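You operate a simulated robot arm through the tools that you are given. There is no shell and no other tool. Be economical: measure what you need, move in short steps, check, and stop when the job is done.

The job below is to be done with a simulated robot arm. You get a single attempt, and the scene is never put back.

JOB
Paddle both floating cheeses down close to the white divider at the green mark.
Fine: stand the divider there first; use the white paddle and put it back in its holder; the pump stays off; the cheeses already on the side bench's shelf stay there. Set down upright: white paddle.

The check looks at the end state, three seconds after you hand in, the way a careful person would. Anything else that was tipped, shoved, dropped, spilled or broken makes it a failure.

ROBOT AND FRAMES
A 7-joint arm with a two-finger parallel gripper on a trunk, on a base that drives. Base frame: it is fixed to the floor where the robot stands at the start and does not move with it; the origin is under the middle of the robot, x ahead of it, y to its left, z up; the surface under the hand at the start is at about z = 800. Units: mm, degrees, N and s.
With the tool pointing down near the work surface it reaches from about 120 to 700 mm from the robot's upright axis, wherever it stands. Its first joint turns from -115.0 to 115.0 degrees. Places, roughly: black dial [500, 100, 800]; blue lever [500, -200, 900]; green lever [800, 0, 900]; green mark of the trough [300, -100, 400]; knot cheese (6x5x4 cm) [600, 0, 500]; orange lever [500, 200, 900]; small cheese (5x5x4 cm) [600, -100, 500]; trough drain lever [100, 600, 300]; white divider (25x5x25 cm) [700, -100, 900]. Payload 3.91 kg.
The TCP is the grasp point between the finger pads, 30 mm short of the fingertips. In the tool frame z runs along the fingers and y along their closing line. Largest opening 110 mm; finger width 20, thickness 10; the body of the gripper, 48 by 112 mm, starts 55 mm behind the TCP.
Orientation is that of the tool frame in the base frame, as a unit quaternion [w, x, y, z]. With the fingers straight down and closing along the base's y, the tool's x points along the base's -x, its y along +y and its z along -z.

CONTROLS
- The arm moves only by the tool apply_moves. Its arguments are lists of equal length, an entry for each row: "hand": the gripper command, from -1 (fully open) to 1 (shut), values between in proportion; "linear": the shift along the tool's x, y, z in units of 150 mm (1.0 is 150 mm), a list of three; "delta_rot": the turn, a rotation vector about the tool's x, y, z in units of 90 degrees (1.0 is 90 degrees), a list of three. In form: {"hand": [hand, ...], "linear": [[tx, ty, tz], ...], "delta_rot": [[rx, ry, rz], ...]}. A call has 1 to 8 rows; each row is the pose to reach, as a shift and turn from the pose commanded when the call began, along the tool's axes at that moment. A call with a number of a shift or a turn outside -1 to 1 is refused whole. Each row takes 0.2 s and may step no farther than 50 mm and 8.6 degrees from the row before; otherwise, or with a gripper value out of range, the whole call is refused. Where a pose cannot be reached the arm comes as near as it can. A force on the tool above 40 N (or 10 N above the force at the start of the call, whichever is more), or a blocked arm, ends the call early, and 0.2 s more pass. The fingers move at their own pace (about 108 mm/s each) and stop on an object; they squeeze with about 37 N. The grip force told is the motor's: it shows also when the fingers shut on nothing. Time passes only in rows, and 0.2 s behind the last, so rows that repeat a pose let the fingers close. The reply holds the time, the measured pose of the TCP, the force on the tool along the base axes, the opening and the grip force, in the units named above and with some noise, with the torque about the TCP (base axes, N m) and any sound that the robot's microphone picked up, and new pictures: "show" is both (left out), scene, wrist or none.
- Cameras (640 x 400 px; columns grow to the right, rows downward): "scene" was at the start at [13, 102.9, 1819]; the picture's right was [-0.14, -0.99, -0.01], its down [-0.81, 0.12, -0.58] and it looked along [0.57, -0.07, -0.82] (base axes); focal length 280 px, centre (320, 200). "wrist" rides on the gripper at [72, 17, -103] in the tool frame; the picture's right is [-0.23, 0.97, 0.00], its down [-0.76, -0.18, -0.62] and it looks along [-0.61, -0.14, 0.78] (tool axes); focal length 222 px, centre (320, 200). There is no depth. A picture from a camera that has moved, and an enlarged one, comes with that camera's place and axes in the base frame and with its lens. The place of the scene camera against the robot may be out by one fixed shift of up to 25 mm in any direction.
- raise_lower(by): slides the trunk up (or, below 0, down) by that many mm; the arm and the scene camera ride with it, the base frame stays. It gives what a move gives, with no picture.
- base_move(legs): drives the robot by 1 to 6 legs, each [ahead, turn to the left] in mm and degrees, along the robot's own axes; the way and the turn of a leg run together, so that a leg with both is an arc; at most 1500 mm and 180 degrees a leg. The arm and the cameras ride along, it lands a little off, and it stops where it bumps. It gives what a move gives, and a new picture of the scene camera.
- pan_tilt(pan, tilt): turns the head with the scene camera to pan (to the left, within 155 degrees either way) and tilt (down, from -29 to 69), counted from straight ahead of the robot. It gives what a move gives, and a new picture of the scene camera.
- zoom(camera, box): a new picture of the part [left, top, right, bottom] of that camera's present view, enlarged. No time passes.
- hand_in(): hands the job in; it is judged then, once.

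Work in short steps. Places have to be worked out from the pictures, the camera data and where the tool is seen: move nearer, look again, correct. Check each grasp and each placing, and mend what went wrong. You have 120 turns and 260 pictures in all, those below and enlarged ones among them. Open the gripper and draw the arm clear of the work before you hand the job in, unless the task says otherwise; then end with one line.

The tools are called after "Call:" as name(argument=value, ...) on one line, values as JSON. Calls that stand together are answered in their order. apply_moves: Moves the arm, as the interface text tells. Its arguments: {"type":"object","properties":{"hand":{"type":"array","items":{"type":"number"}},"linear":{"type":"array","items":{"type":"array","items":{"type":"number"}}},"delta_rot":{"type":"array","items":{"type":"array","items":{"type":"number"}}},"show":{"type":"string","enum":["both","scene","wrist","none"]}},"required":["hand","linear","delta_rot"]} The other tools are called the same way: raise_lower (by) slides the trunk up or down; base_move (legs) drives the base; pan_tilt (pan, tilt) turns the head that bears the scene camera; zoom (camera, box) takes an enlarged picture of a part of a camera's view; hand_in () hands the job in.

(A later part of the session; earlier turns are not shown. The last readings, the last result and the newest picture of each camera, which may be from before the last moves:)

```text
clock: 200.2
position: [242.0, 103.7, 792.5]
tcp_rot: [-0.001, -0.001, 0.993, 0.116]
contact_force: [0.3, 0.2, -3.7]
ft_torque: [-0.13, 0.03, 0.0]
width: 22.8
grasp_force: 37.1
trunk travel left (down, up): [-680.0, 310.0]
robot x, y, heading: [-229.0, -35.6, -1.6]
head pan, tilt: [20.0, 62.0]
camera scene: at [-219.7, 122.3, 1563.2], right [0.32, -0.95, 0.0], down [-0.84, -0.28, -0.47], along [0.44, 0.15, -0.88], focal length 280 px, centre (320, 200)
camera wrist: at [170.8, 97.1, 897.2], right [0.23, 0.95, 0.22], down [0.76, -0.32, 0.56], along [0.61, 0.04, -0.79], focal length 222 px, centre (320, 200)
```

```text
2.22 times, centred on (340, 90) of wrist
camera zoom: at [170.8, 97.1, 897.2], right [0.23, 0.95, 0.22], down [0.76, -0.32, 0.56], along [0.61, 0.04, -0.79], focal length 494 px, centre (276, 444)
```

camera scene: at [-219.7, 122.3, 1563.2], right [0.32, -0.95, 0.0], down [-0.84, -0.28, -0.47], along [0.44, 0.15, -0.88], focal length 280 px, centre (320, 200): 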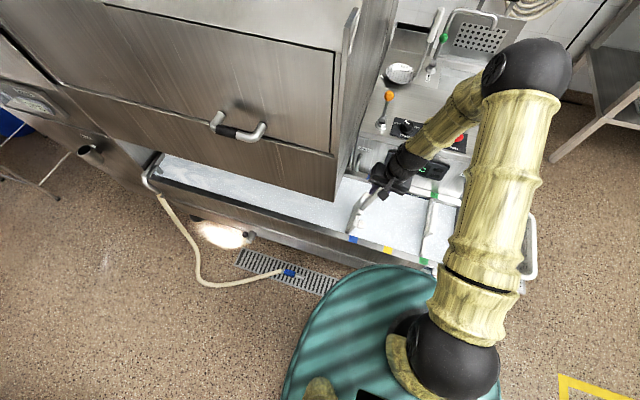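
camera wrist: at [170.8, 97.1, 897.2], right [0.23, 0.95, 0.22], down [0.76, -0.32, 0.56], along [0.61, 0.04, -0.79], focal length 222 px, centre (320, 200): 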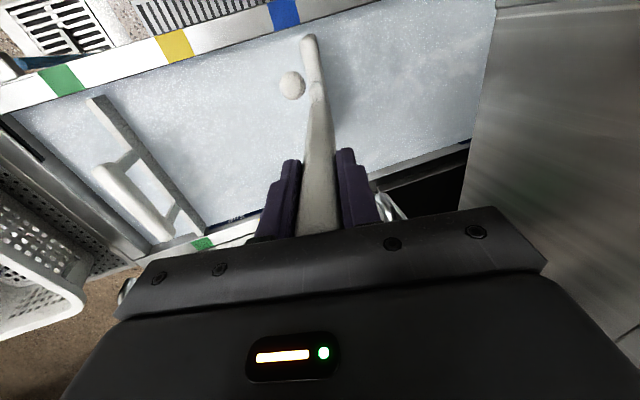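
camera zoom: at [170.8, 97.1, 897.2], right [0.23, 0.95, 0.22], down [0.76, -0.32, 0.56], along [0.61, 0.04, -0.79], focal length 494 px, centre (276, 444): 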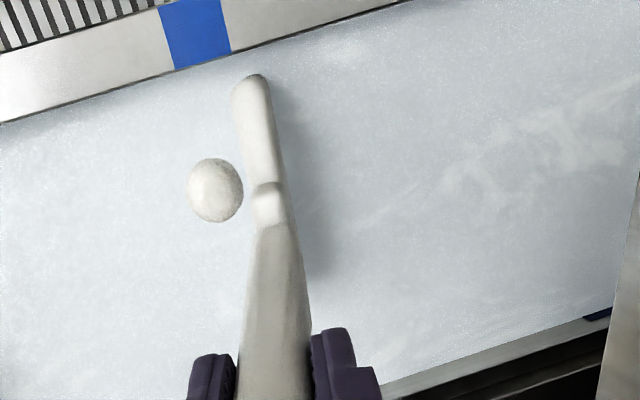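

The blade is in the water right behind cheese A. Push slowly in −y by 80 mm.

Call:
apply_moves(hand=[1, 1, 1, 1, 1, 1, 1, 1], linear=[[0, -0.065, -0.015], [0, -0.13, -0.03], [0, -0.195, -0.045], [0, -0.26, -0.06], [0, -0.325, -0.075], [0, -0.39, -0.09], [0, -0.455, -0.105], [0, -0.519, -0.12]], delta_rot=[[0, 0, 0], [0, 0, 0], [0, 0, 0], [0, 0, 0], [0, 0, 0], [0, 0, 0], [0, 0, 0], [0, 0, 0]])

Call:
zoom(camera="wrist", box=[160, 0, 480, 200])

```text
clock: 202.0
position: [241.7, 22.3, 791.1]
tcp_rot: [-0.001, 0.0, 0.993, 0.117]
contact_force: [-0.3, -0.4, -3.4]
ft_torque: [-0.17, -0.02, -0.01]
width: 23.0
grasp_force: 36.7
trunk travel left (down, up): [-680.0, 310.0]
robot x, y, heading: [-231.8, -38.3, -1.4]
head pan, tilt: [20.0, 62.0]
camera scene: at [-219.6, 122.0, 1563.2], right [0.32, -0.95, 0.0], down [-0.84, -0.28, -0.47], along [0.44, 0.15, -0.88], focal length 280 px, centre (320, 200)
camera wrist: at [169.8, 16.1, 896.6], right [0.23, 0.95, 0.22], down [0.76, -0.32, 0.56], along [0.61, 0.04, -0.79], focal length 222 px, centre (320, 200)
```

scene: 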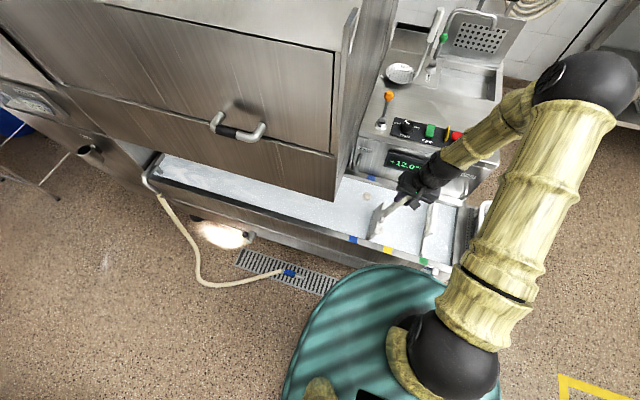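
wrist: 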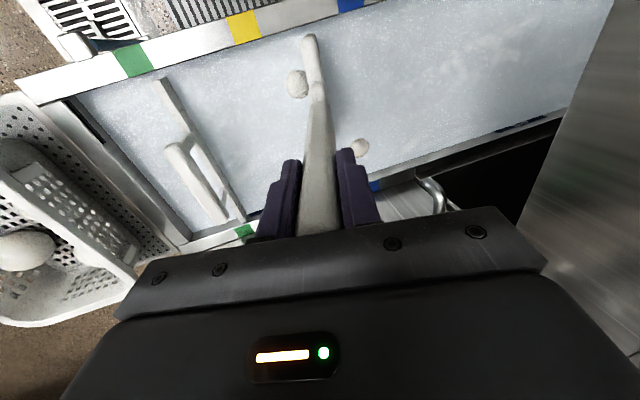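

```text
2.00 times, centred on (320, 100) of wrist
camera zoom: at [169.8, 16.1, 896.6], right [0.23, 0.95, 0.22], down [0.76, -0.32, 0.56], along [0.61, 0.04, -0.79], focal length 444 px, centre (320, 400)
```

zoom: 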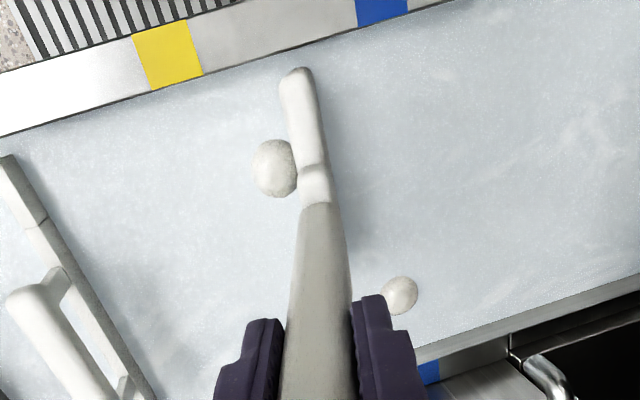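

Cheese A is being pushed along; continue 70 mm.

Call:
apply_moves(hand=[1, 1, 1, 1, 1, 1, 1, 1], linear=[[0, -0.057, -0.013], [0, -0.114, -0.026], [0, -0.17, -0.039], [0, -0.228, -0.053], [0, -0.285, -0.066], [0, -0.342, -0.079], [0, -0.4, -0.092], [0, -0.455, -0.105]], delta_rot=[[0, 0, 0], [0, 0, 0], [0, 0, 0], [0, 0, 0], [0, 0, 0], [0, 0, 0], [0, 0, 0], [0, 0, 0]])

Call:
zoom(camera="wrist", box=[160, 0, 480, 200])

```text
clock: 203.8
position: [242.3, -47.8, 790.5]
tcp_rot: [-0.001, 0.001, 0.993, 0.117]
contact_force: [0.3, 0.6, -3.2]
ft_torque: [-0.15, -0.03, 0.01]
width: 23.1
grasp_force: 36.9
trunk travel left (down, up): [-680.0, 310.0]
robot x, y, heading: [-232.0, -36.8, -1.1]
head pan, tilt: [20.0, 62.0]
camera scene: at [-219.6, 122.0, 1563.2], right [0.32, -0.95, 0.0], down [-0.84, -0.28, -0.47], along [0.44, 0.15, -0.88], focal length 280 px, centre (320, 200)
camera wrist: at [169.8, -53.3, 895.9], right [0.23, 0.95, 0.22], down [0.76, -0.32, 0.56], along [0.61, 0.04, -0.79], focal length 222 px, centre (320, 200)
```

scene: 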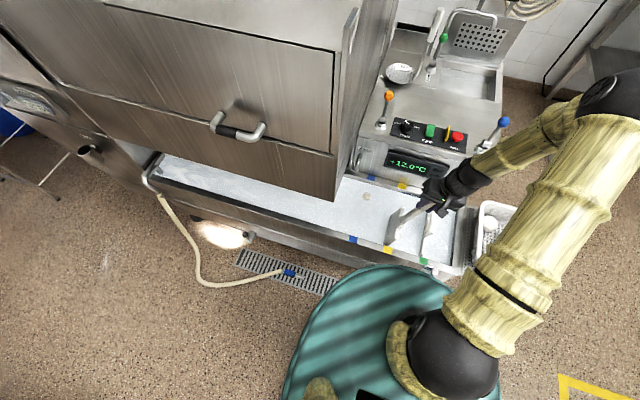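
wrist: 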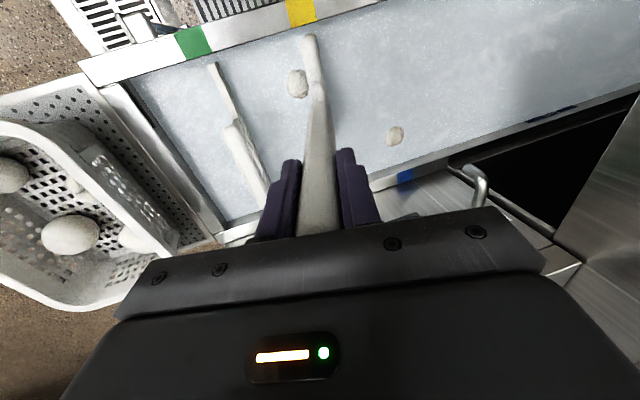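

```text
2.00 times, centred on (320, 100) of wrist
camera zoom: at [169.8, -53.3, 895.9], right [0.23, 0.95, 0.22], down [0.76, -0.32, 0.56], along [0.61, 0.04, -0.79], focal length 444 px, centre (320, 400)
```

zoom: 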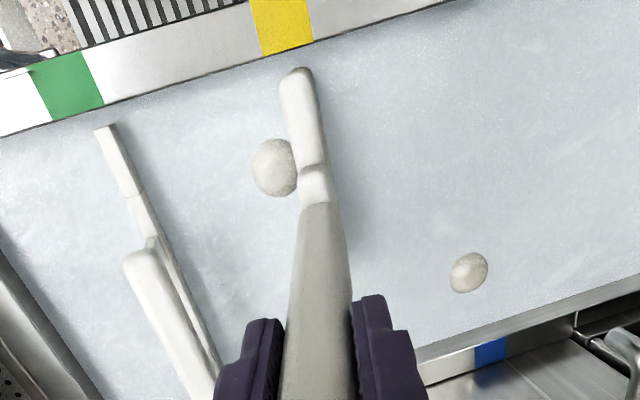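

Cheese A is at y≈−17; divider plate near y≈−105. Push 55 mm further.

Call:
apply_moves(hand=[1, 1, 1, 1, 1, 1, 1], linear=[[0, -0.052, -0.012], [0, -0.104, -0.024], [0, -0.156, -0.036], [0, -0.208, -0.048], [0, -0.26, -0.06], [0, -0.312, -0.072], [0, -0.357, -0.082]], delta_rot=[[0, 0, 0], [0, 0, 0], [0, 0, 0], [0, 0, 0], [0, 0, 0], [0, 0, 0], [0, 0, 0]])

Call:
zoom(camera="wrist", box=[160, 0, 480, 200])

Call:
zoom(camera="scene", box=[350, 160, 480, 280])

```text
clock: 205.4
position: [242.3, -101.4, 791.4]
tcp_rot: [-0.001, 0.0, 0.993, 0.116]
contact_force: [0.5, 0.2, -4.2]
ft_torque: [-0.16, 0.01, -0.06]
width: 23.0
grasp_force: 37.5
trunk travel left (down, up): [-680.0, 310.0]
robot x, y, heading: [-236.8, -36.0, -1.3]
head pan, tilt: [20.0, 62.0]
camera scene: at [-219.6, 122.0, 1563.2], right [0.32, -0.95, 0.0], down [-0.84, -0.28, -0.47], along [0.44, 0.15, -0.88], focal length 280 px, centre (320, 200)
camera wrist: at [170.1, -108.2, 895.7], right [0.23, 0.95, 0.22], down [0.76, -0.32, 0.56], along [0.61, 0.04, -0.79], focal length 222 px, centre (320, 200)
```

scene: 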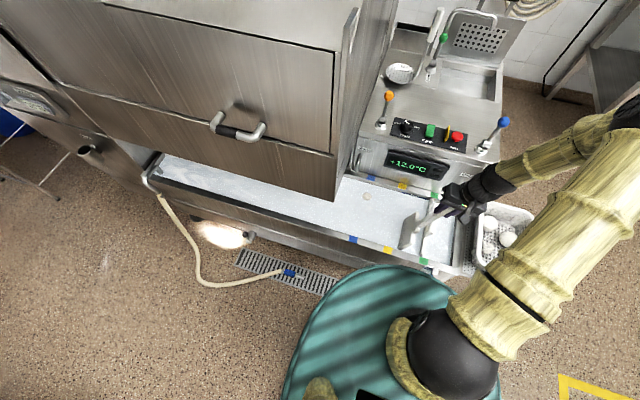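
wrist: 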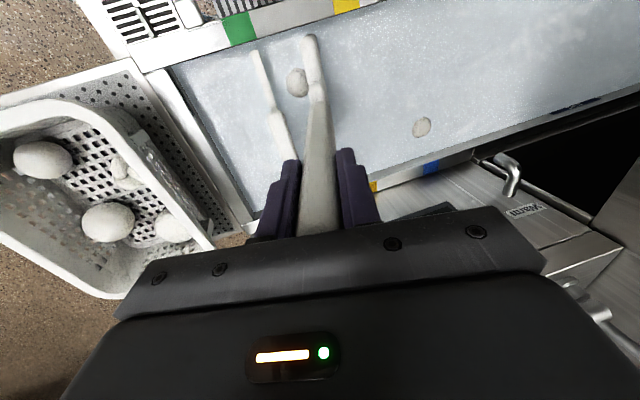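

```text
2.00 times, centred on (320, 100) of wrist
camera zoom: at [170.1, -108.2, 895.7], right [0.23, 0.95, 0.22], down [0.76, -0.32, 0.56], along [0.61, 0.04, -0.79], focal length 444 px, centre (320, 400)
```

zoom: 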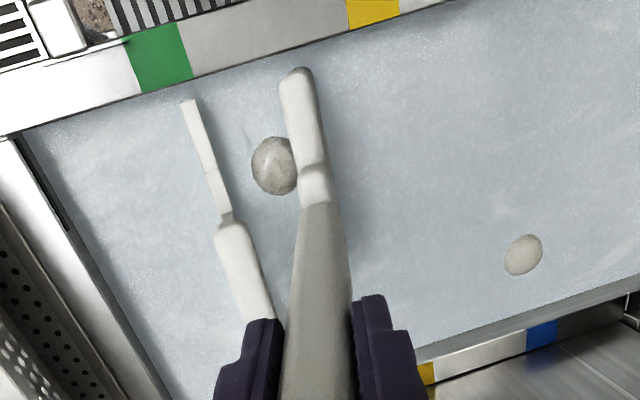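

```text
3.33 times, centred on (415, 220) of scene
camera zoom: at [-219.6, 122.0, 1563.2], right [0.32, -0.95, 0.0], down [-0.84, -0.28, -0.47], along [0.44, 0.15, -0.88], focal length 934 px, centre (3, 133)
```

zoom: 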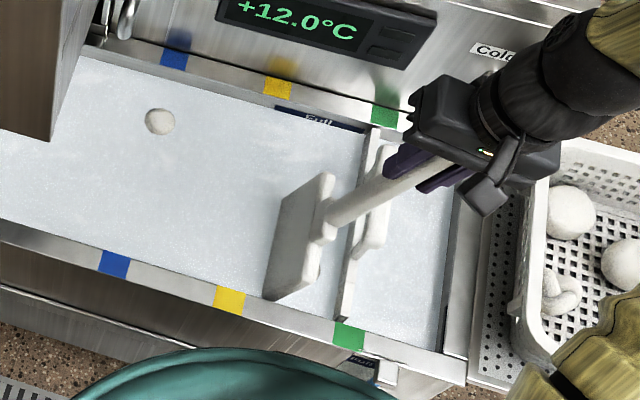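

Gap between cheese A and divider is about 20 mm. Push 12 mm more, pause, then lift the blade out vertically.

Call:
apply_moves(hand=[1, 1, 1, 1, 1, 1], linear=[[0, -0.026, -0.006], [0, -0.052, -0.012], [0, -0.078, -0.018], [0, -0.078, -0.018], [0, -0.078, -0.018], [0, -0.078, -0.018]], delta_rot=[[0, 0, 0], [0, 0, 0], [0, 0, 0], [0, 0, 0], [0, 0, 0], [0, 0, 0]], show="none")

Call:
apply_moves(hand=[1, 1, 1, 1, 1, 1], linear=[[0, 0.055, -0.14], [0, 0.1, -0.29], [0, 0.14, -0.44], [0, 0.18, -0.63], [0, 0.22, -0.85], [0, 0.22, -0.85]], delta_rot=[[0, 0, 0], [0, 0, 0], [0, 0, 0], [0, 0, 0], [0, 0, 0], [0, 0, 0]])

Call:
zoom(camera="wrist", box=[160, 0, 480, 200])

Call:
zoom(camera="scene", box=[350, 160, 480, 280])

```text
clock: 206.8
position: [241.7, -113.8, 791.1]
tcp_rot: [0.0, 0.0, 0.993, 0.116]
contact_force: [-0.9, 0.9, -2.5]
ft_torque: [-0.18, 0.0, 0.01]
width: 22.6
grasp_force: 36.9
trunk travel left (down, up): [-680.0, 310.0]
robot x, y, heading: [-232.5, -39.3, -1.7]
head pan, tilt: [20.0, 62.0]
```

```text
clock: 208.2
position: [243.3, -110.4, 923.7]
tcp_rot: [0.0, 0.001, 0.993, 0.117]
contact_force: [-0.5, -0.1, -3.3]
ft_torque: [-0.16, 0.02, 0.04]
width: 22.8
grasp_force: 36.7
trunk travel left (down, up): [-680.0, 310.0]
robot x, y, heading: [-227.3, -38.3, -1.3]
head pan, tilt: [20.0, 62.0]
camera scene: at [-219.5, 122.0, 1563.2], right [0.32, -0.95, 0.0], down [-0.84, -0.28, -0.47], along [0.44, 0.15, -0.88], focal length 280 px, centre (320, 200)
camera wrist: at [170.3, -116.9, 1028.0], right [0.23, 0.95, 0.22], down [0.76, -0.32, 0.56], along [0.61, 0.04, -0.79], focal length 222 px, centre (320, 200)
```

scene: 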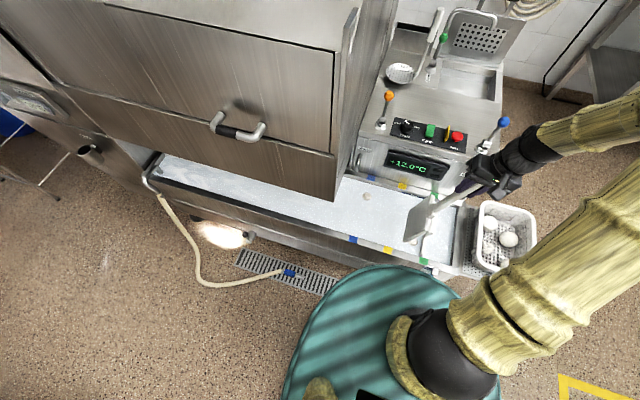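
wrist: 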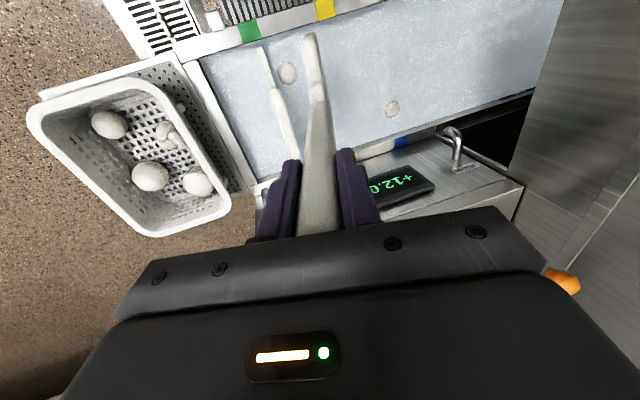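

```text
2.00 times, centred on (320, 100) of wrist
camera zoom: at [170.3, -116.9, 1028.0], right [0.23, 0.95, 0.22], down [0.76, -0.32, 0.56], along [0.61, 0.04, -0.79], focal length 444 px, centre (320, 400)
```

zoom: 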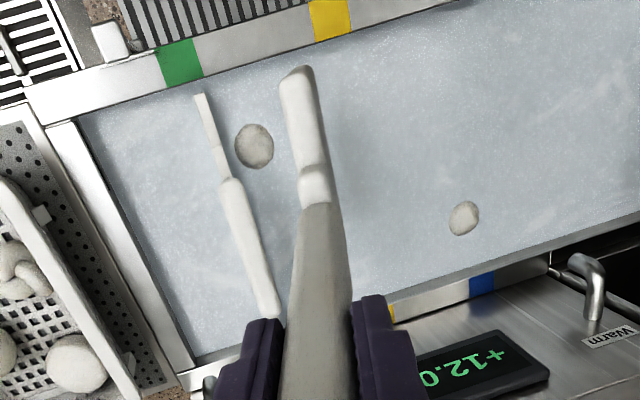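

```text
3.33 times, centred on (415, 220) of scene
camera zoom: at [-219.5, 122.0, 1563.2], right [0.32, -0.95, 0.0], down [-0.84, -0.28, -0.47], along [0.44, 0.15, -0.88], focal length 934 px, centre (3, 133)
```

zoom: 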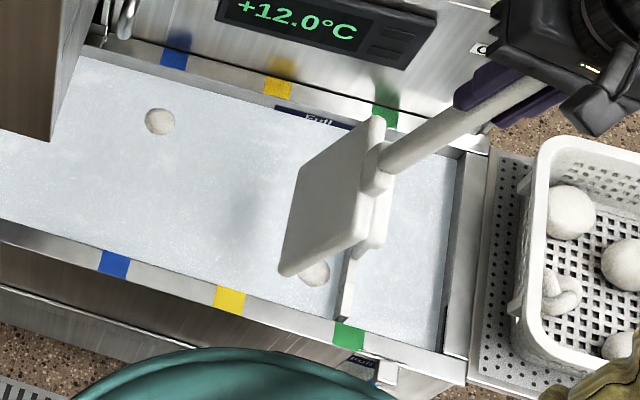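

Cheese A sits at ≈(230,−82), next to the divider. Now move the raised paddle behind cheese B (361,131).

Call:
apply_moves(hand=[1, 1, 1, 1, 1], linear=[[-0.13, 0.2, 0.046], [-0.27, 0.4, 0.092], [-0.4, 0.6, 0.138], [-0.53, 0.8, 0.185], [-0.68, 0.96, 0.222]], delta_rot=[[0, 0, 0], [0, 0, 0], [0, 0, 0], [0, 0, 0], [0, 0, 0]], show="none")

Call:
apply_moves(hand=[1, 1, 1], linear=[[0, 0.25, 0.058], [0, 0.5, 0.1155], [0, 0.5, 0.1155]], delta_rot=[[0, 0, 0], [0, 0, 0], [0, 0, 0]])

Call:
zoom(camera="scene", box=[310, 130, 490, 270])

Call:
zoom(camera="wrist", box=[160, 0, 480, 200])

```text
clock: 209.4
position: [345.8, 38.1, 922.1]
tcp_rot: [-0.002, 0.001, 0.993, 0.115]
contact_force: [-0.6, -0.2, -4.2]
ft_torque: [-0.16, 0.02, 0.0]
width: 23.1
grasp_force: 37.3
trunk travel left (down, up): [-680.0, 310.0]
robot x, y, heading: [-234.2, -37.0, -1.2]
head pan, tilt: [20.0, 62.0]
```

```text
clock: 210.2
position: [345.0, 113.5, 922.4]
tcp_rot: [-0.001, 0.001, 0.993, 0.116]
contact_force: [0.5, -1.1, -3.4]
ft_torque: [-0.16, 0.01, 0.04]
width: 23.0
grasp_force: 37.2
trunk travel left (down, up): [-680.0, 310.0]
robot x, y, heading: [-229.0, -37.0, -1.2]
head pan, tilt: [20.0, 62.0]
camera scene: at [-219.6, 122.0, 1563.2], right [0.32, -0.95, 0.0], down [-0.84, -0.28, -0.47], along [0.44, 0.15, -0.88], focal length 280 px, centre (320, 200)
camera wrist: at [272.7, 107.4, 1027.8], right [0.23, 0.95, 0.22], down [0.76, -0.32, 0.56], along [0.61, 0.04, -0.79], focal length 222 px, centre (320, 200)
```

scene: 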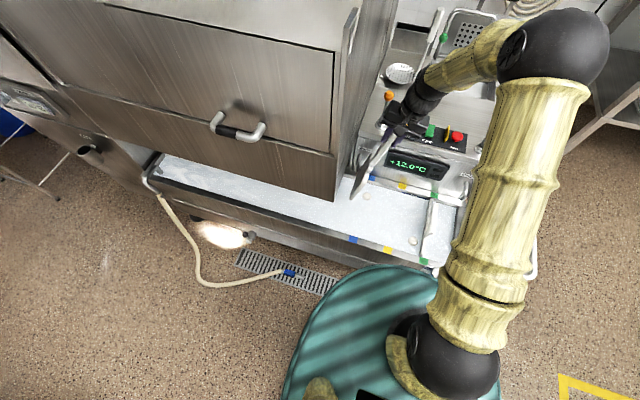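
wrist: 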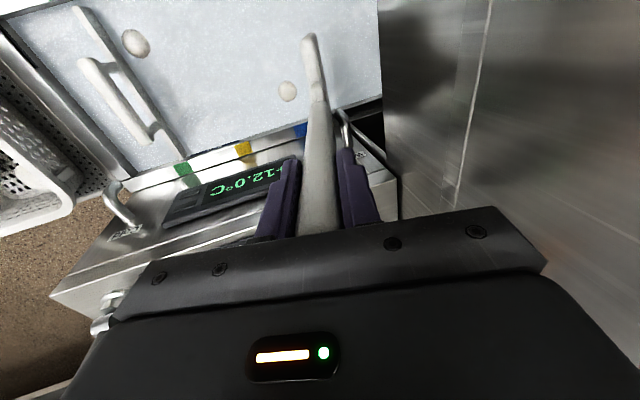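

```text
2.86 times, centred on (400, 200) of scene
camera zoom: at [-219.6, 122.0, 1563.2], right [0.32, -0.95, 0.0], down [-0.84, -0.28, -0.47], along [0.44, 0.15, -0.88], focal length 801 px, centre (91, 200)
```

zoom: 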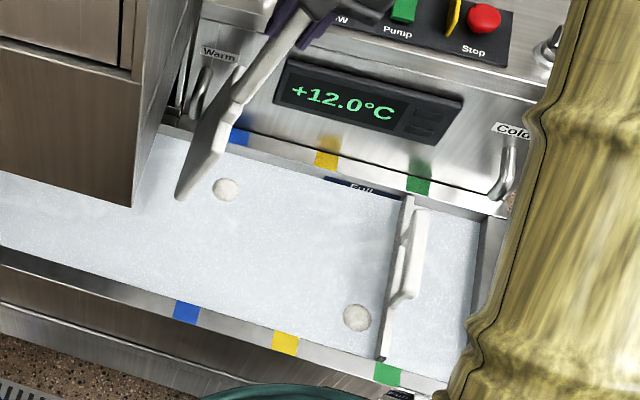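

```text
2.00 times, centred on (320, 100) of wrist
camera zoom: at [272.7, 107.4, 1027.8], right [0.23, 0.95, 0.22], down [0.76, -0.32, 0.56], along [0.61, 0.04, -0.79], focal length 444 px, centre (320, 400)
```

zoom: 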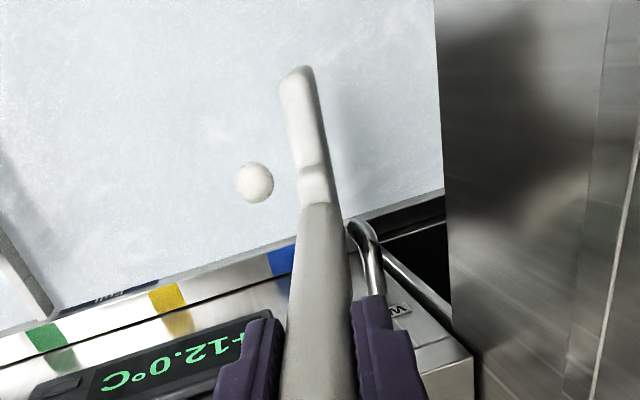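

Cheese B has clear room; lower the blade vertically 130 mm (5 mm nearer in x).

Call:
apply_moves(hand=[1, 1, 1, 1, 1, 1], linear=[[0.033, 0, 0], [0.033, -0.05, 0.22], [0.033, -0.1, 0.44], [0.033, -0.15, 0.65], [0.033, -0.195, 0.844], [0.033, -0.195, 0.844]], delta_rot=[[0, 0, 0], [0, 0, 0], [0, 0, 0], [0, 0, 0], [0, 0, 0], [0, 0, 0]])

Call:
zoom(camera="scene", box=[310, 130, 490, 270])

Call:
zoom(camera="wrist", box=[160, 0, 480, 200])

```text
clock: 211.6
position: [340.7, 115.2, 792.4]
tcp_rot: [0.0, -0.001, 0.993, 0.116]
contact_force: [0.2, -0.1, -2.9]
ft_torque: [-0.15, 0.02, -0.02]
width: 22.9
grasp_force: 36.8
trunk travel left (down, up): [-680.0, 310.0]
robot x, y, heading: [-229.8, -37.7, -1.3]
head pan, tilt: [20.0, 62.0]
camera scene: at [-219.6, 122.3, 1563.2], right [0.32, -0.95, 0.0], down [-0.84, -0.28, -0.47], along [0.44, 0.15, -0.88], focal length 280 px, centre (320, 200)
camera wrist: at [267.3, 107.9, 897.9], right [0.23, 0.95, 0.22], down [0.76, -0.32, 0.56], along [0.61, 0.04, -0.79], focal length 222 px, centre (320, 200)
```

scene: 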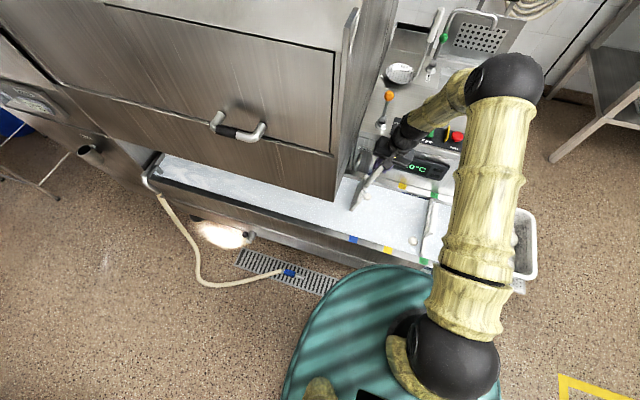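
wrist: 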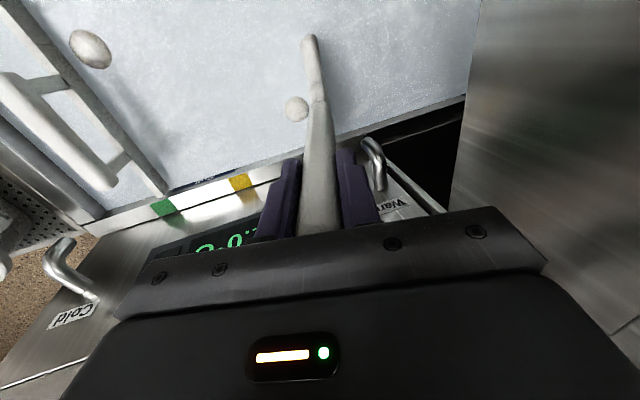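

```text
2.86 times, centred on (400, 200) of scene
camera zoom: at [-219.6, 122.3, 1563.2], right [0.32, -0.95, 0.0], down [-0.84, -0.28, -0.47], along [0.44, 0.15, -0.88], focal length 801 px, centre (91, 200)
```

zoom: 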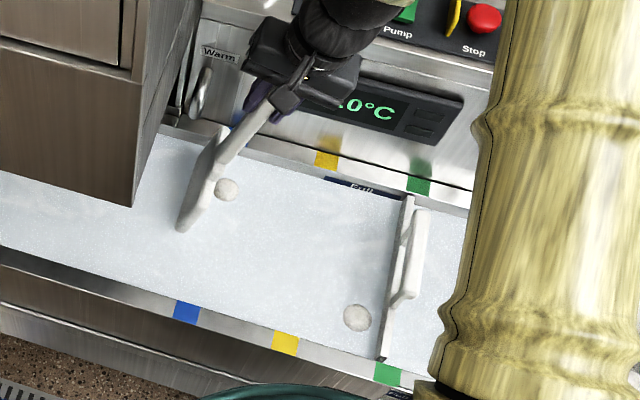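

```text
2.00 times, centred on (320, 100) of wrist
camera zoom: at [267.3, 107.9, 897.9], right [0.23, 0.95, 0.22], down [0.76, -0.32, 0.56], along [0.61, 0.04, -0.79], focal length 444 px, centre (320, 400)
```

zoom: 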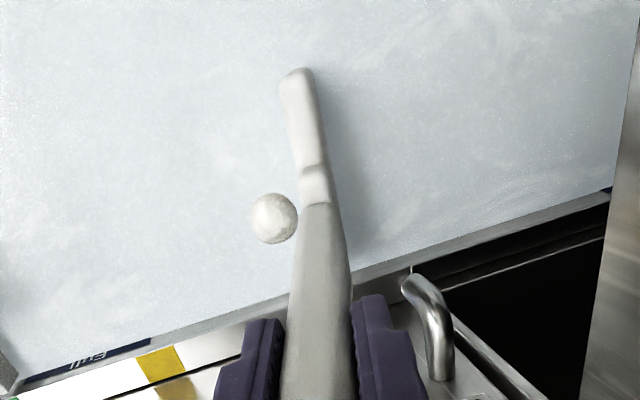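

Behind cheese B. Push 80 mm in −y.

Call:
apply_moves(hand=[1, 1, 1, 1, 1, 1, 1, 1], linear=[[0, -0.065, -0.015], [0, -0.13, -0.03], [0, -0.195, -0.045], [0, -0.26, -0.06], [0, -0.325, -0.075], [0, -0.39, -0.09], [0, -0.455, -0.105], [0, -0.519, -0.12]], delta_rot=[[0, 0, 0], [0, 0, 0], [0, 0, 0], [0, 0, 0], [0, 0, 0], [0, 0, 0], [0, 0, 0], [0, 0, 0]])

```text
clock: 213.4
position: [340.4, 35.4, 793.3]
tcp_rot: [-0.001, 0.0, 0.993, 0.116]
contact_force: [-0.5, 0.4, -4.6]
ft_torque: [-0.14, 0.03, -0.04]
width: 22.9
grasp_force: 37.1
trunk travel left (down, up): [-680.0, 310.0]
robot x, y, heading: [-233.6, -39.5, -0.9]
head pan, tilt: [20.0, 62.0]
camera scene: at [-219.5, 122.0, 1563.2], right [0.32, -0.95, 0.0], down [-0.84, -0.28, -0.47], along [0.44, 0.15, -0.88], focal length 280 px, centre (320, 200)
camera wrist: at [267.6, 28.1, 898.3], right [0.23, 0.95, 0.22], down [0.76, -0.32, 0.56], along [0.61, 0.04, -0.79], focal length 222 px, centre (320, 200)
```

scene: 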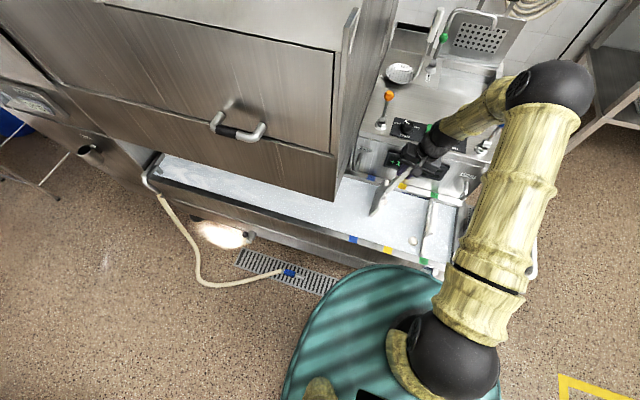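
wrist: 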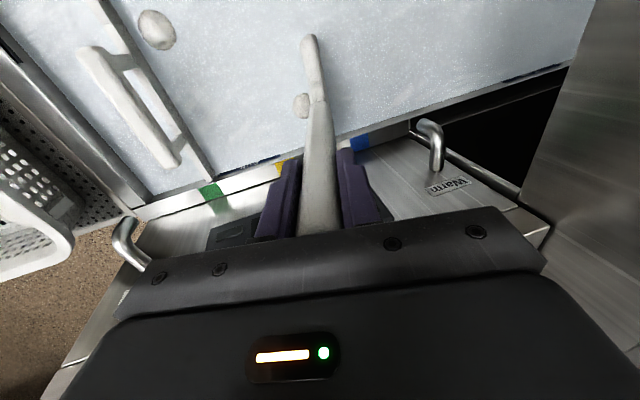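

Cheese B is moving with the blade. Push another 80 mm.

Call:
apply_moves(hand=[1, 1, 1, 1, 1, 1, 1, 1], linear=[[0, -0.065, -0.015], [0, -0.13, -0.03], [0, -0.195, -0.045], [0, -0.26, -0.06], [0, -0.325, -0.075], [0, -0.39, -0.09], [0, -0.455, -0.105], [0, -0.519, -0.12]], delta_rot=[[0, 0, 0], [0, 0, 0], [0, 0, 0], [0, 0, 0], [0, 0, 0], [0, 0, 0], [0, 0, 0], [0, 0, 0]])

Call:
zoom(camera="wrist", box=[100, 0, 420, 200])

```text
clock: 215.2
position: [339.4, -46.3, 793.9]
tcp_rot: [-0.001, 0.0, 0.993, 0.117]
contact_force: [-0.6, 0.2, -3.7]
ft_torque: [-0.14, 0.0, 0.02]
width: 22.7
grasp_force: 37.3
trunk travel left (down, up): [-680.0, 310.0]
robot x, y, heading: [-231.8, -33.7, -1.4]
head pan, tilt: [20.0, 62.0]
camera scene: at [-219.6, 121.9, 1563.2], right [0.32, -0.95, 0.0], down [-0.84, -0.28, -0.47], along [0.44, 0.15, -0.88], focal length 280 px, centre (320, 200)
camera wrist: at [267.1, -52.5, 897.6], right [0.23, 0.95, 0.22], down [0.76, -0.32, 0.56], along [0.61, 0.04, -0.79], focal length 222 px, centre (320, 200)
```

scene: 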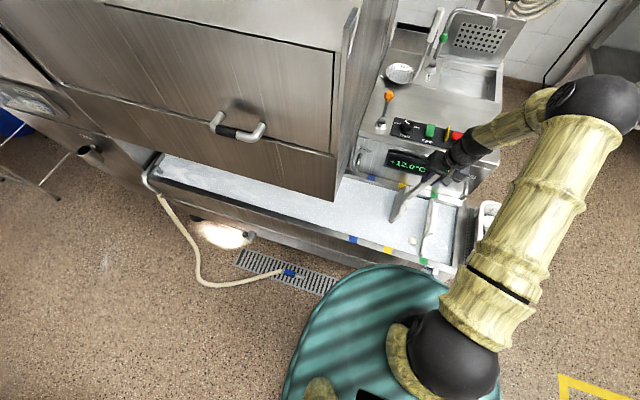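
wrist: 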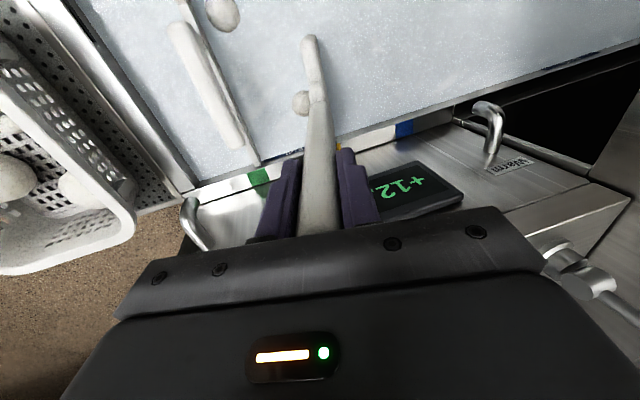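

```text
2.00 times, centred on (260, 100) of wrist
camera zoom: at [267.1, -52.5, 897.6], right [0.23, 0.95, 0.22], down [0.76, -0.32, 0.56], along [0.61, 0.04, -0.79], focal length 444 px, centre (440, 400)
```

zoom: 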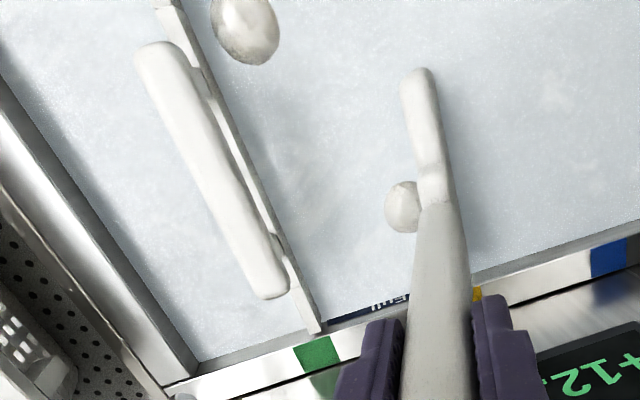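

Cheese B at y≈−18. Push 63 mm more, then pause.

Call:
apply_moves(hand=[1, 1, 1, 1, 1, 1, 1, 1], linear=[[0, -0.062, -0.014], [0, -0.124, -0.028], [0, -0.186, -0.043], [0, -0.248, -0.057], [0, -0.31, -0.071], [0, -0.37, -0.085], [0, -0.41, -0.094], [0, -0.41, -0.094]], delta_rot=[[0, 0, 0], [0, 0, 0], [0, 0, 0], [0, 0, 0], [0, 0, 0], [0, 0, 0], [0, 0, 0], [0, 0, 0]])

Call:
zoom(camera="wrist", box=[100, 0, 420, 200])

```text
clock: 217.0
position: [339.5, -109.5, 792.4]
tcp_rot: [-0.001, 0.001, 0.993, 0.116]
contact_force: [-0.3, 0.2, -3.6]
ft_torque: [-0.16, 0.01, -0.02]
width: 22.8
grasp_force: 37.0
trunk travel left (down, up): [-680.0, 310.0]
robot x, y, heading: [-233.6, -37.3, -1.6]
head pan, tilt: [20.0, 62.0]
camera scene: at [-219.5, 122.1, 1563.2], right [0.32, -0.95, 0.0], down [-0.84, -0.28, -0.47], along [0.44, 0.15, -0.88], focal length 280 px, centre (320, 200)
camera wrist: at [266.8, -115.0, 896.9], right [0.23, 0.95, 0.22], down [0.76, -0.32, 0.56], along [0.61, 0.04, -0.79], focal length 222 px, centre (320, 200)
```

scene: 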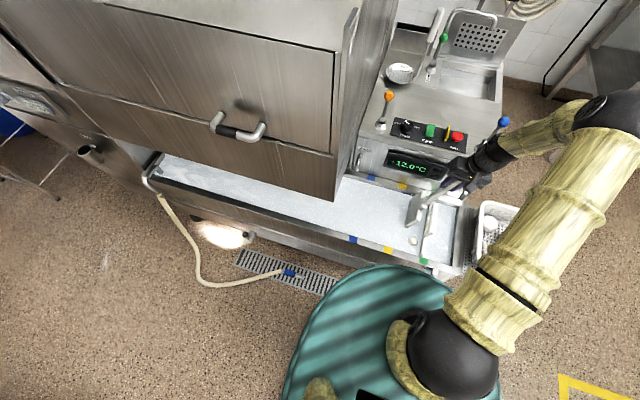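
wrist: 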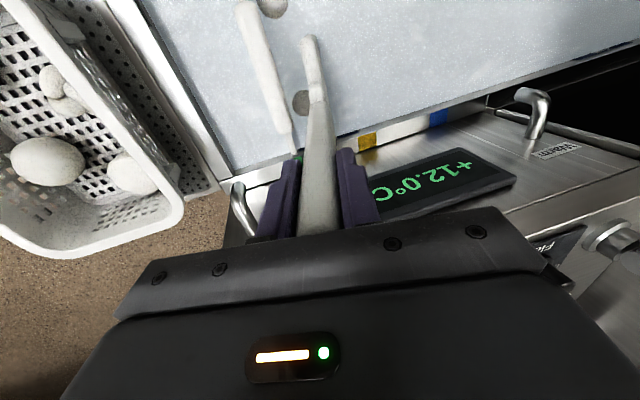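

```text
2.00 times, centred on (260, 100) of wrist
camera zoom: at [266.8, -115.0, 896.9], right [0.23, 0.95, 0.22], down [0.76, -0.32, 0.56], along [0.61, 0.04, -0.79], focal length 444 px, centre (440, 400)
```

zoom: 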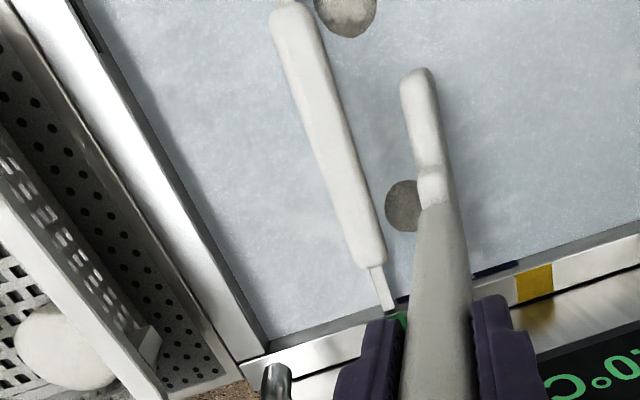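

Cheese B now lies beside the divider too. Lift the blade straight out and check both cheeses.

Call:
apply_moves(hand=[1, 1, 1, 1, 1, 1, 1], linear=[[0, 0, 0], [0, 0.055, -0.14], [0, 0.1, -0.29], [0, 0.14, -0.44], [0, 0.18, -0.63], [0, 0.22, -0.85], [0, 0.22, -0.95]], delta_rot=[[0, 0, 0], [0, 0, 0], [0, 0, 0], [0, 0, 0], [0, 0, 0], [0.05, 0, 0], [0.129, 0, 0]])

Call:
zoom(camera="wrist", box=[100, 0, 420, 200])

Call:
zoom(camera="scene", box=[350, 160, 480, 280])

```text
clock: 218.6
position: [339.1, -111.0, 939.1]
tcp_rot: [-0.001, 0.0, 1.0, 0.015]
contact_force: [-0.5, 0.0, -3.5]
ft_torque: [0.02, -0.01, -0.03]
width: 23.0
grasp_force: 37.1
trunk travel left (down, up): [-680.0, 310.0]
robot x, y, heading: [-229.3, -36.3, -1.2]
head pan, tilt: [20.0, 62.0]
camera scene: at [-219.7, 122.9, 1563.1], right [0.32, -0.95, 0.0], down [-0.84, -0.28, -0.47], along [0.44, 0.15, -0.88], focal length 280 px, centre (320, 200)
camera wrist: at [266.7, -94.6, 1043.2], right [0.23, 0.97, 0.03], down [0.76, -0.2, 0.62], along [0.61, -0.12, -0.79], focal length 222 px, centre (320, 200)
```

scene: 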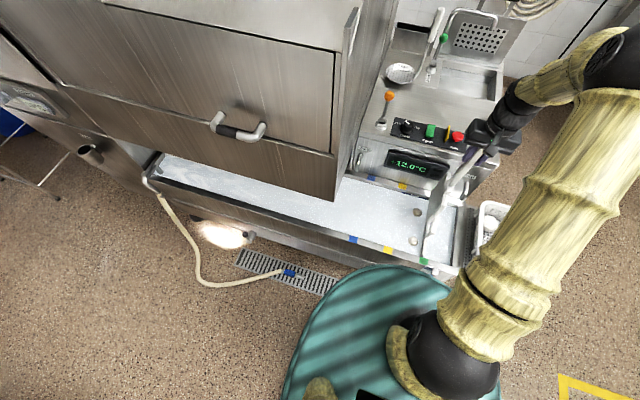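
wrist: 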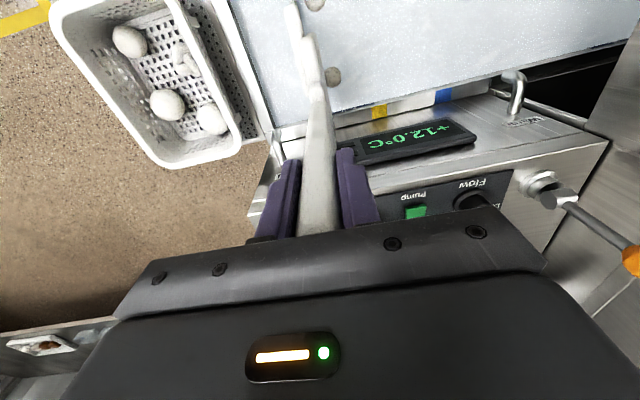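

```text
2.00 times, centred on (260, 100) of wrist
camera zoom: at [266.7, -94.6, 1043.2], right [0.23, 0.97, 0.03], down [0.76, -0.2, 0.62], along [0.61, -0.12, -0.79], focal length 444 px, centre (440, 400)
```

zoom: 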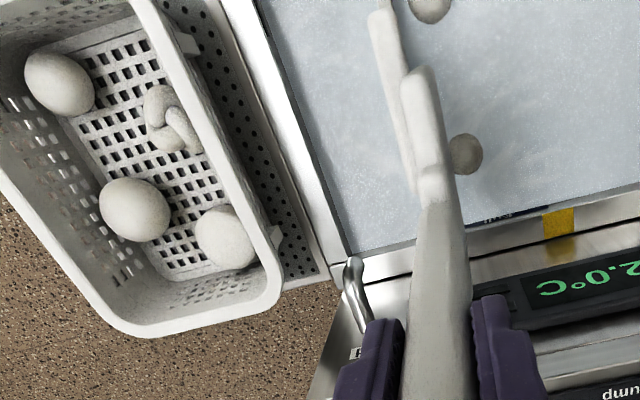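

```text
3.33 times, centred on (415, 220) of scene
camera zoom: at [-219.7, 122.9, 1563.1], right [0.32, -0.95, 0.0], down [-0.84, -0.28, -0.47], along [0.44, 0.15, -0.88], focal length 934 px, centre (3, 133)
```

zoom: 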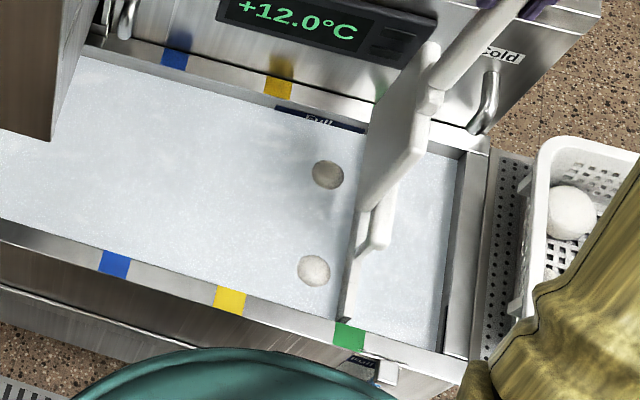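

Both cheeses are beside the divider (gaps ≈15–20 mm). Raise the trunk, level the tool, and tuck the arm to the same travel pose as before.

Call:
raise_lower(by=305)

Call:
apply_moves(hand=[1, 1, 1, 1, 1], linear=[[0.15, -0.2, -0.05], [0.3, -0.4, -0.1], [0.45, -0.6, -0.15], [0.6, -0.8, -0.15], [0.71, -1.0, -0.15]], delta_rot=[[0.019, 0, 0], [0.019, 0, 0], [0.019, 0, 0], [0.019, 0, 0], [0.019, 0, 0]], show="none")

Call:
base_move(legs=[[0, -89], [770, 0], [0, 90], [1080, 0], [0, 90], [310, 0]])

```text
clock: 221.7
position: [339.2, -110.5, 1243.5]
tcp_rot: [-0.001, 0.0, 1.0, 0.015]
contact_force: [1.1, 0.4, -3.4]
ft_torque: [-0.03, -0.01, 0.02]
width: 22.9
grasp_force: 37.2
trunk travel left (down, up): [-985.0, 5.0]
robot x, y, heading: [-229.4, -36.1, -1.3]
head pan, tilt: [20.0, 62.0]
```

```text
clock: 222.8
position: [231.7, -262.2, 1262.0]
tcp_rot: [0.001, 0.0, 1.0, 0.002]
contact_force: [-0.7, -0.4, -3.4]
ft_torque: [-0.03, -0.01, 0.02]
width: 22.9
grasp_force: 36.6
trunk travel left (down, up): [-985.0, 5.0]
robot x, y, heading: [-232.4, -37.0, -1.2]
head pan, tilt: [20.0, 62.0]
```

```text
clock: 252.2
position: [1063.7, -36.9, 1261.7]
tcp_rot: [0.0, 0.709, -0.705, 0.0]
contact_force: [0.8, -0.1, -4.5]
ft_torque: [-0.01, -0.01, -0.01]
width: 23.2
grasp_force: 36.9
trunk travel left (down, up): [-985.0, 5.0]
robot x, y, heading: [844.5, -503.6, 88.8]
head pan, tilt: [20.0, 62.0]
camera scene: at [674.4, -512.7, 1868.2], right [0.95, 0.32, 0.0], down [0.28, -0.84, -0.47], along [-0.15, 0.44, -0.88], focal length 280 px, centre (320, 200)
```

scene: 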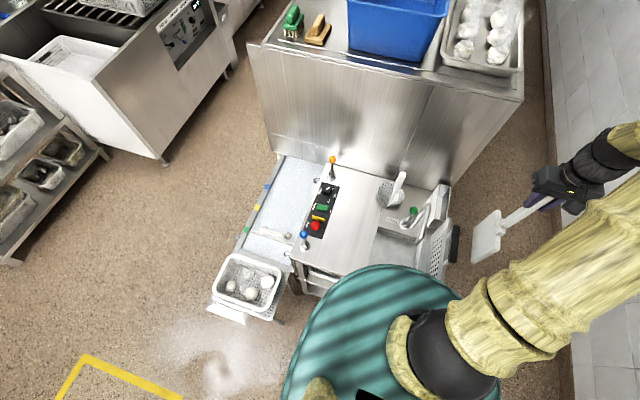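

Drive 20 mm closer, then move +y beside the holder while staying outward in x.

Call:
base_move(legs=[[22, 0]])

Call:
apply_moves(hand=[1, 1, 1, 1], linear=[[-0.3, 0, 0], [-0.6, 0, 0], [-0.9, 0, 0], [-1.0, 0, 0]], delta_rot=[[0, 0, 0.007], [0, 0, 0.0145], [0, 0, 0.0145], [0, 0, 0.0145]], show="both")

```text
clock: 253.1
position: [1065.5, -16.9, 1262.3]
tcp_rot: [0.001, 0.709, -0.705, 0.001]
contact_force: [-0.5, 0.4, -3.6]
ft_torque: [-0.03, -0.02, 0.01]
width: 23.0
grasp_force: 37.0
trunk travel left (down, up): [-985.0, 5.0]
robot x, y, heading: [840.4, -478.1, 88.7]
head pan, tilt: [20.0, 62.0]
camera scene: at [674.7, -492.0, 1868.3], right [0.95, 0.32, 0.0], down [0.28, -0.84, -0.47], along [-0.15, 0.44, -0.88], focal length 280 px, centre (320, 200)
```

scene: 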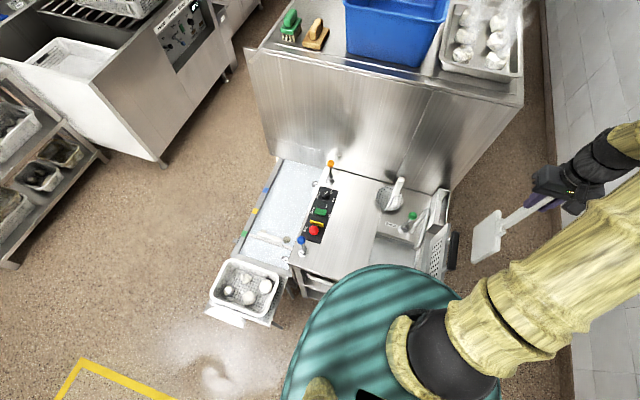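

```text
clock: 254.1
position: [1064.8, 134.8, 1261.6]
tcp_rot: [-0.002, -0.701, 0.714, -0.001]
contact_force: [-0.4, -0.1, -3.9]
ft_torque: [-0.05, -0.02, 0.01]
width: 22.9
grasp_force: 37.0
trunk travel left (down, up): [-985.0, 5.0]
robot x, y, heading: [844.0, -480.7, 88.5]
head pan, tilt: [20.0, 62.0]
camera scene: at [674.8, -491.3, 1868.2], right [0.95, 0.32, 0.0], down [0.28, -0.84, -0.47], along [-0.15, 0.44, -0.88], focal length 280 px, centre (320, 200)
camera wrist: at [1046.3, 64.0, 1365.1], right [-0.97, 0.25, 0.0], down [0.19, 0.76, 0.62], along [0.15, 0.6, -0.78], focal length 222 px, centre (320, 200)
```

scene: 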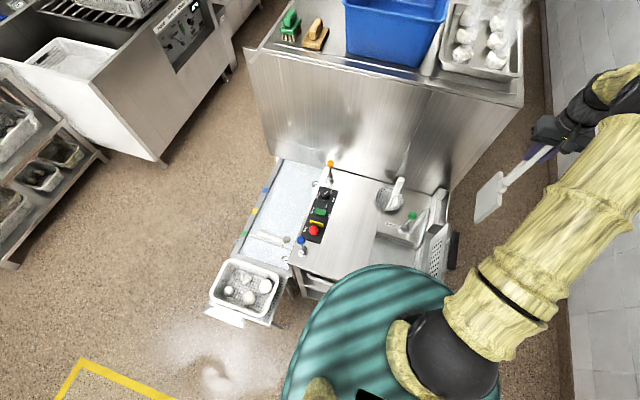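
wrist: 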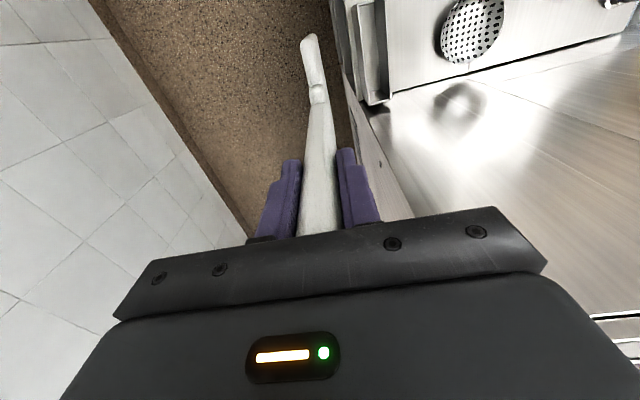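

Move −x 106 mm over the holder and compare with the picture taken after lift-out.

Call:
apply_moves(hand=[1, 1, 1, 1], linear=[[0.005, 0.25, 0], [0.012, 0.5, 0], [0.017, 0.705, 0], [0.017, 0.705, 0]], delta_rot=[[0, 0, 0], [0, 0, 0], [0, 0, 0], [0, 0, 0]], show="both")

Call:
zoom(camera="wrist", box=[240, 0, 400, 120])

Call:
zoom(camera="scene", box=[370, 90, 570, 250])

```text
clock: 255.1
position: [959.4, 134.1, 1262.3]
tcp_rot: [-0.001, -0.7, 0.714, 0.0]
contact_force: [-0.4, -0.4, -3.1]
ft_torque: [-0.01, -0.01, 0.0]
width: 23.0
grasp_force: 37.0
trunk travel left (down, up): [-985.0, 5.0]
robot x, y, heading: [843.3, -475.5, 88.8]
head pan, tilt: [20.0, 62.0]
camera scene: at [676.1, -491.0, 1868.3], right [0.95, 0.32, 0.0], down [0.28, -0.84, -0.47], along [-0.15, 0.44, -0.88], focal length 280 px, centre (320, 200)
camera wrist: at [940.6, 63.8, 1365.1], right [-0.97, 0.25, 0.0], down [0.19, 0.76, 0.62], along [0.15, 0.6, -0.78], focal length 222 px, centre (320, 200)
```

scene: 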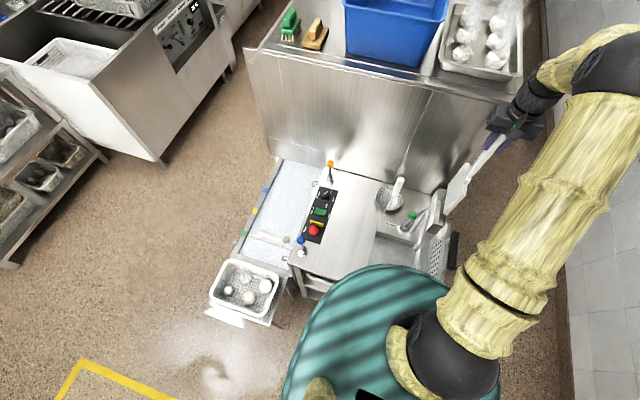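
wrist: 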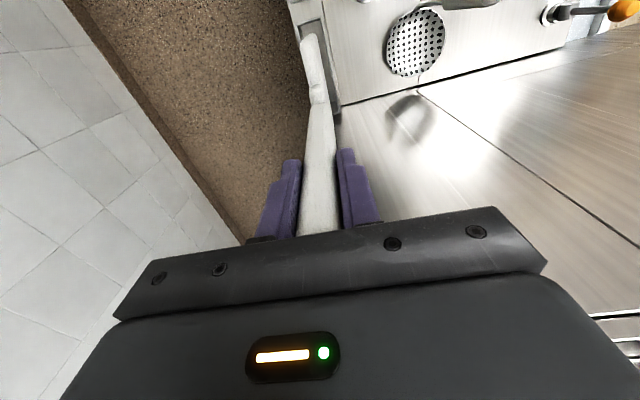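

```text
3.33 times, centred on (320, 60) of wrist
camera zoom: at [940.6, 63.8, 1365.1], right [-0.97, 0.25, 0.0], down [0.19, 0.76, 0.62], along [0.15, 0.6, -0.78], focal length 740 px, centre (320, 667)
```

zoom: 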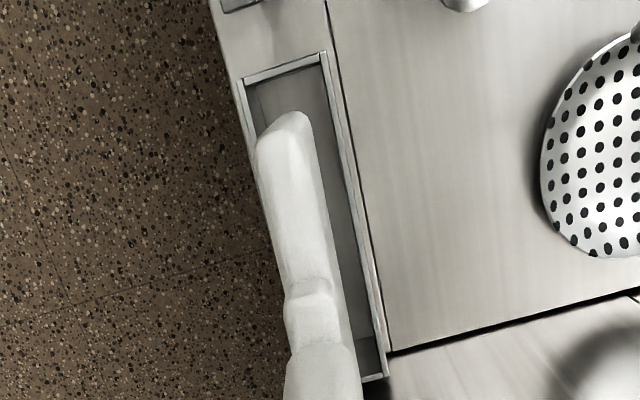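

```text
2.50 times, centred on (470, 170) of scene
camera zoom: at [676.1, -491.0, 1868.3], right [0.95, 0.32, 0.0], down [0.28, -0.84, -0.47], along [-0.15, 0.44, -0.88], focal length 701 px, centre (-55, 275)
```

zoom: 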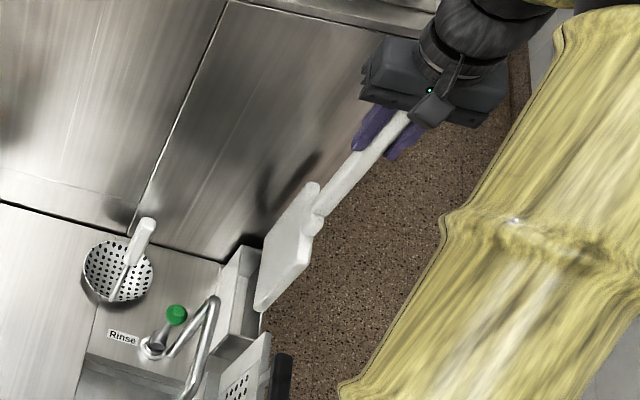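

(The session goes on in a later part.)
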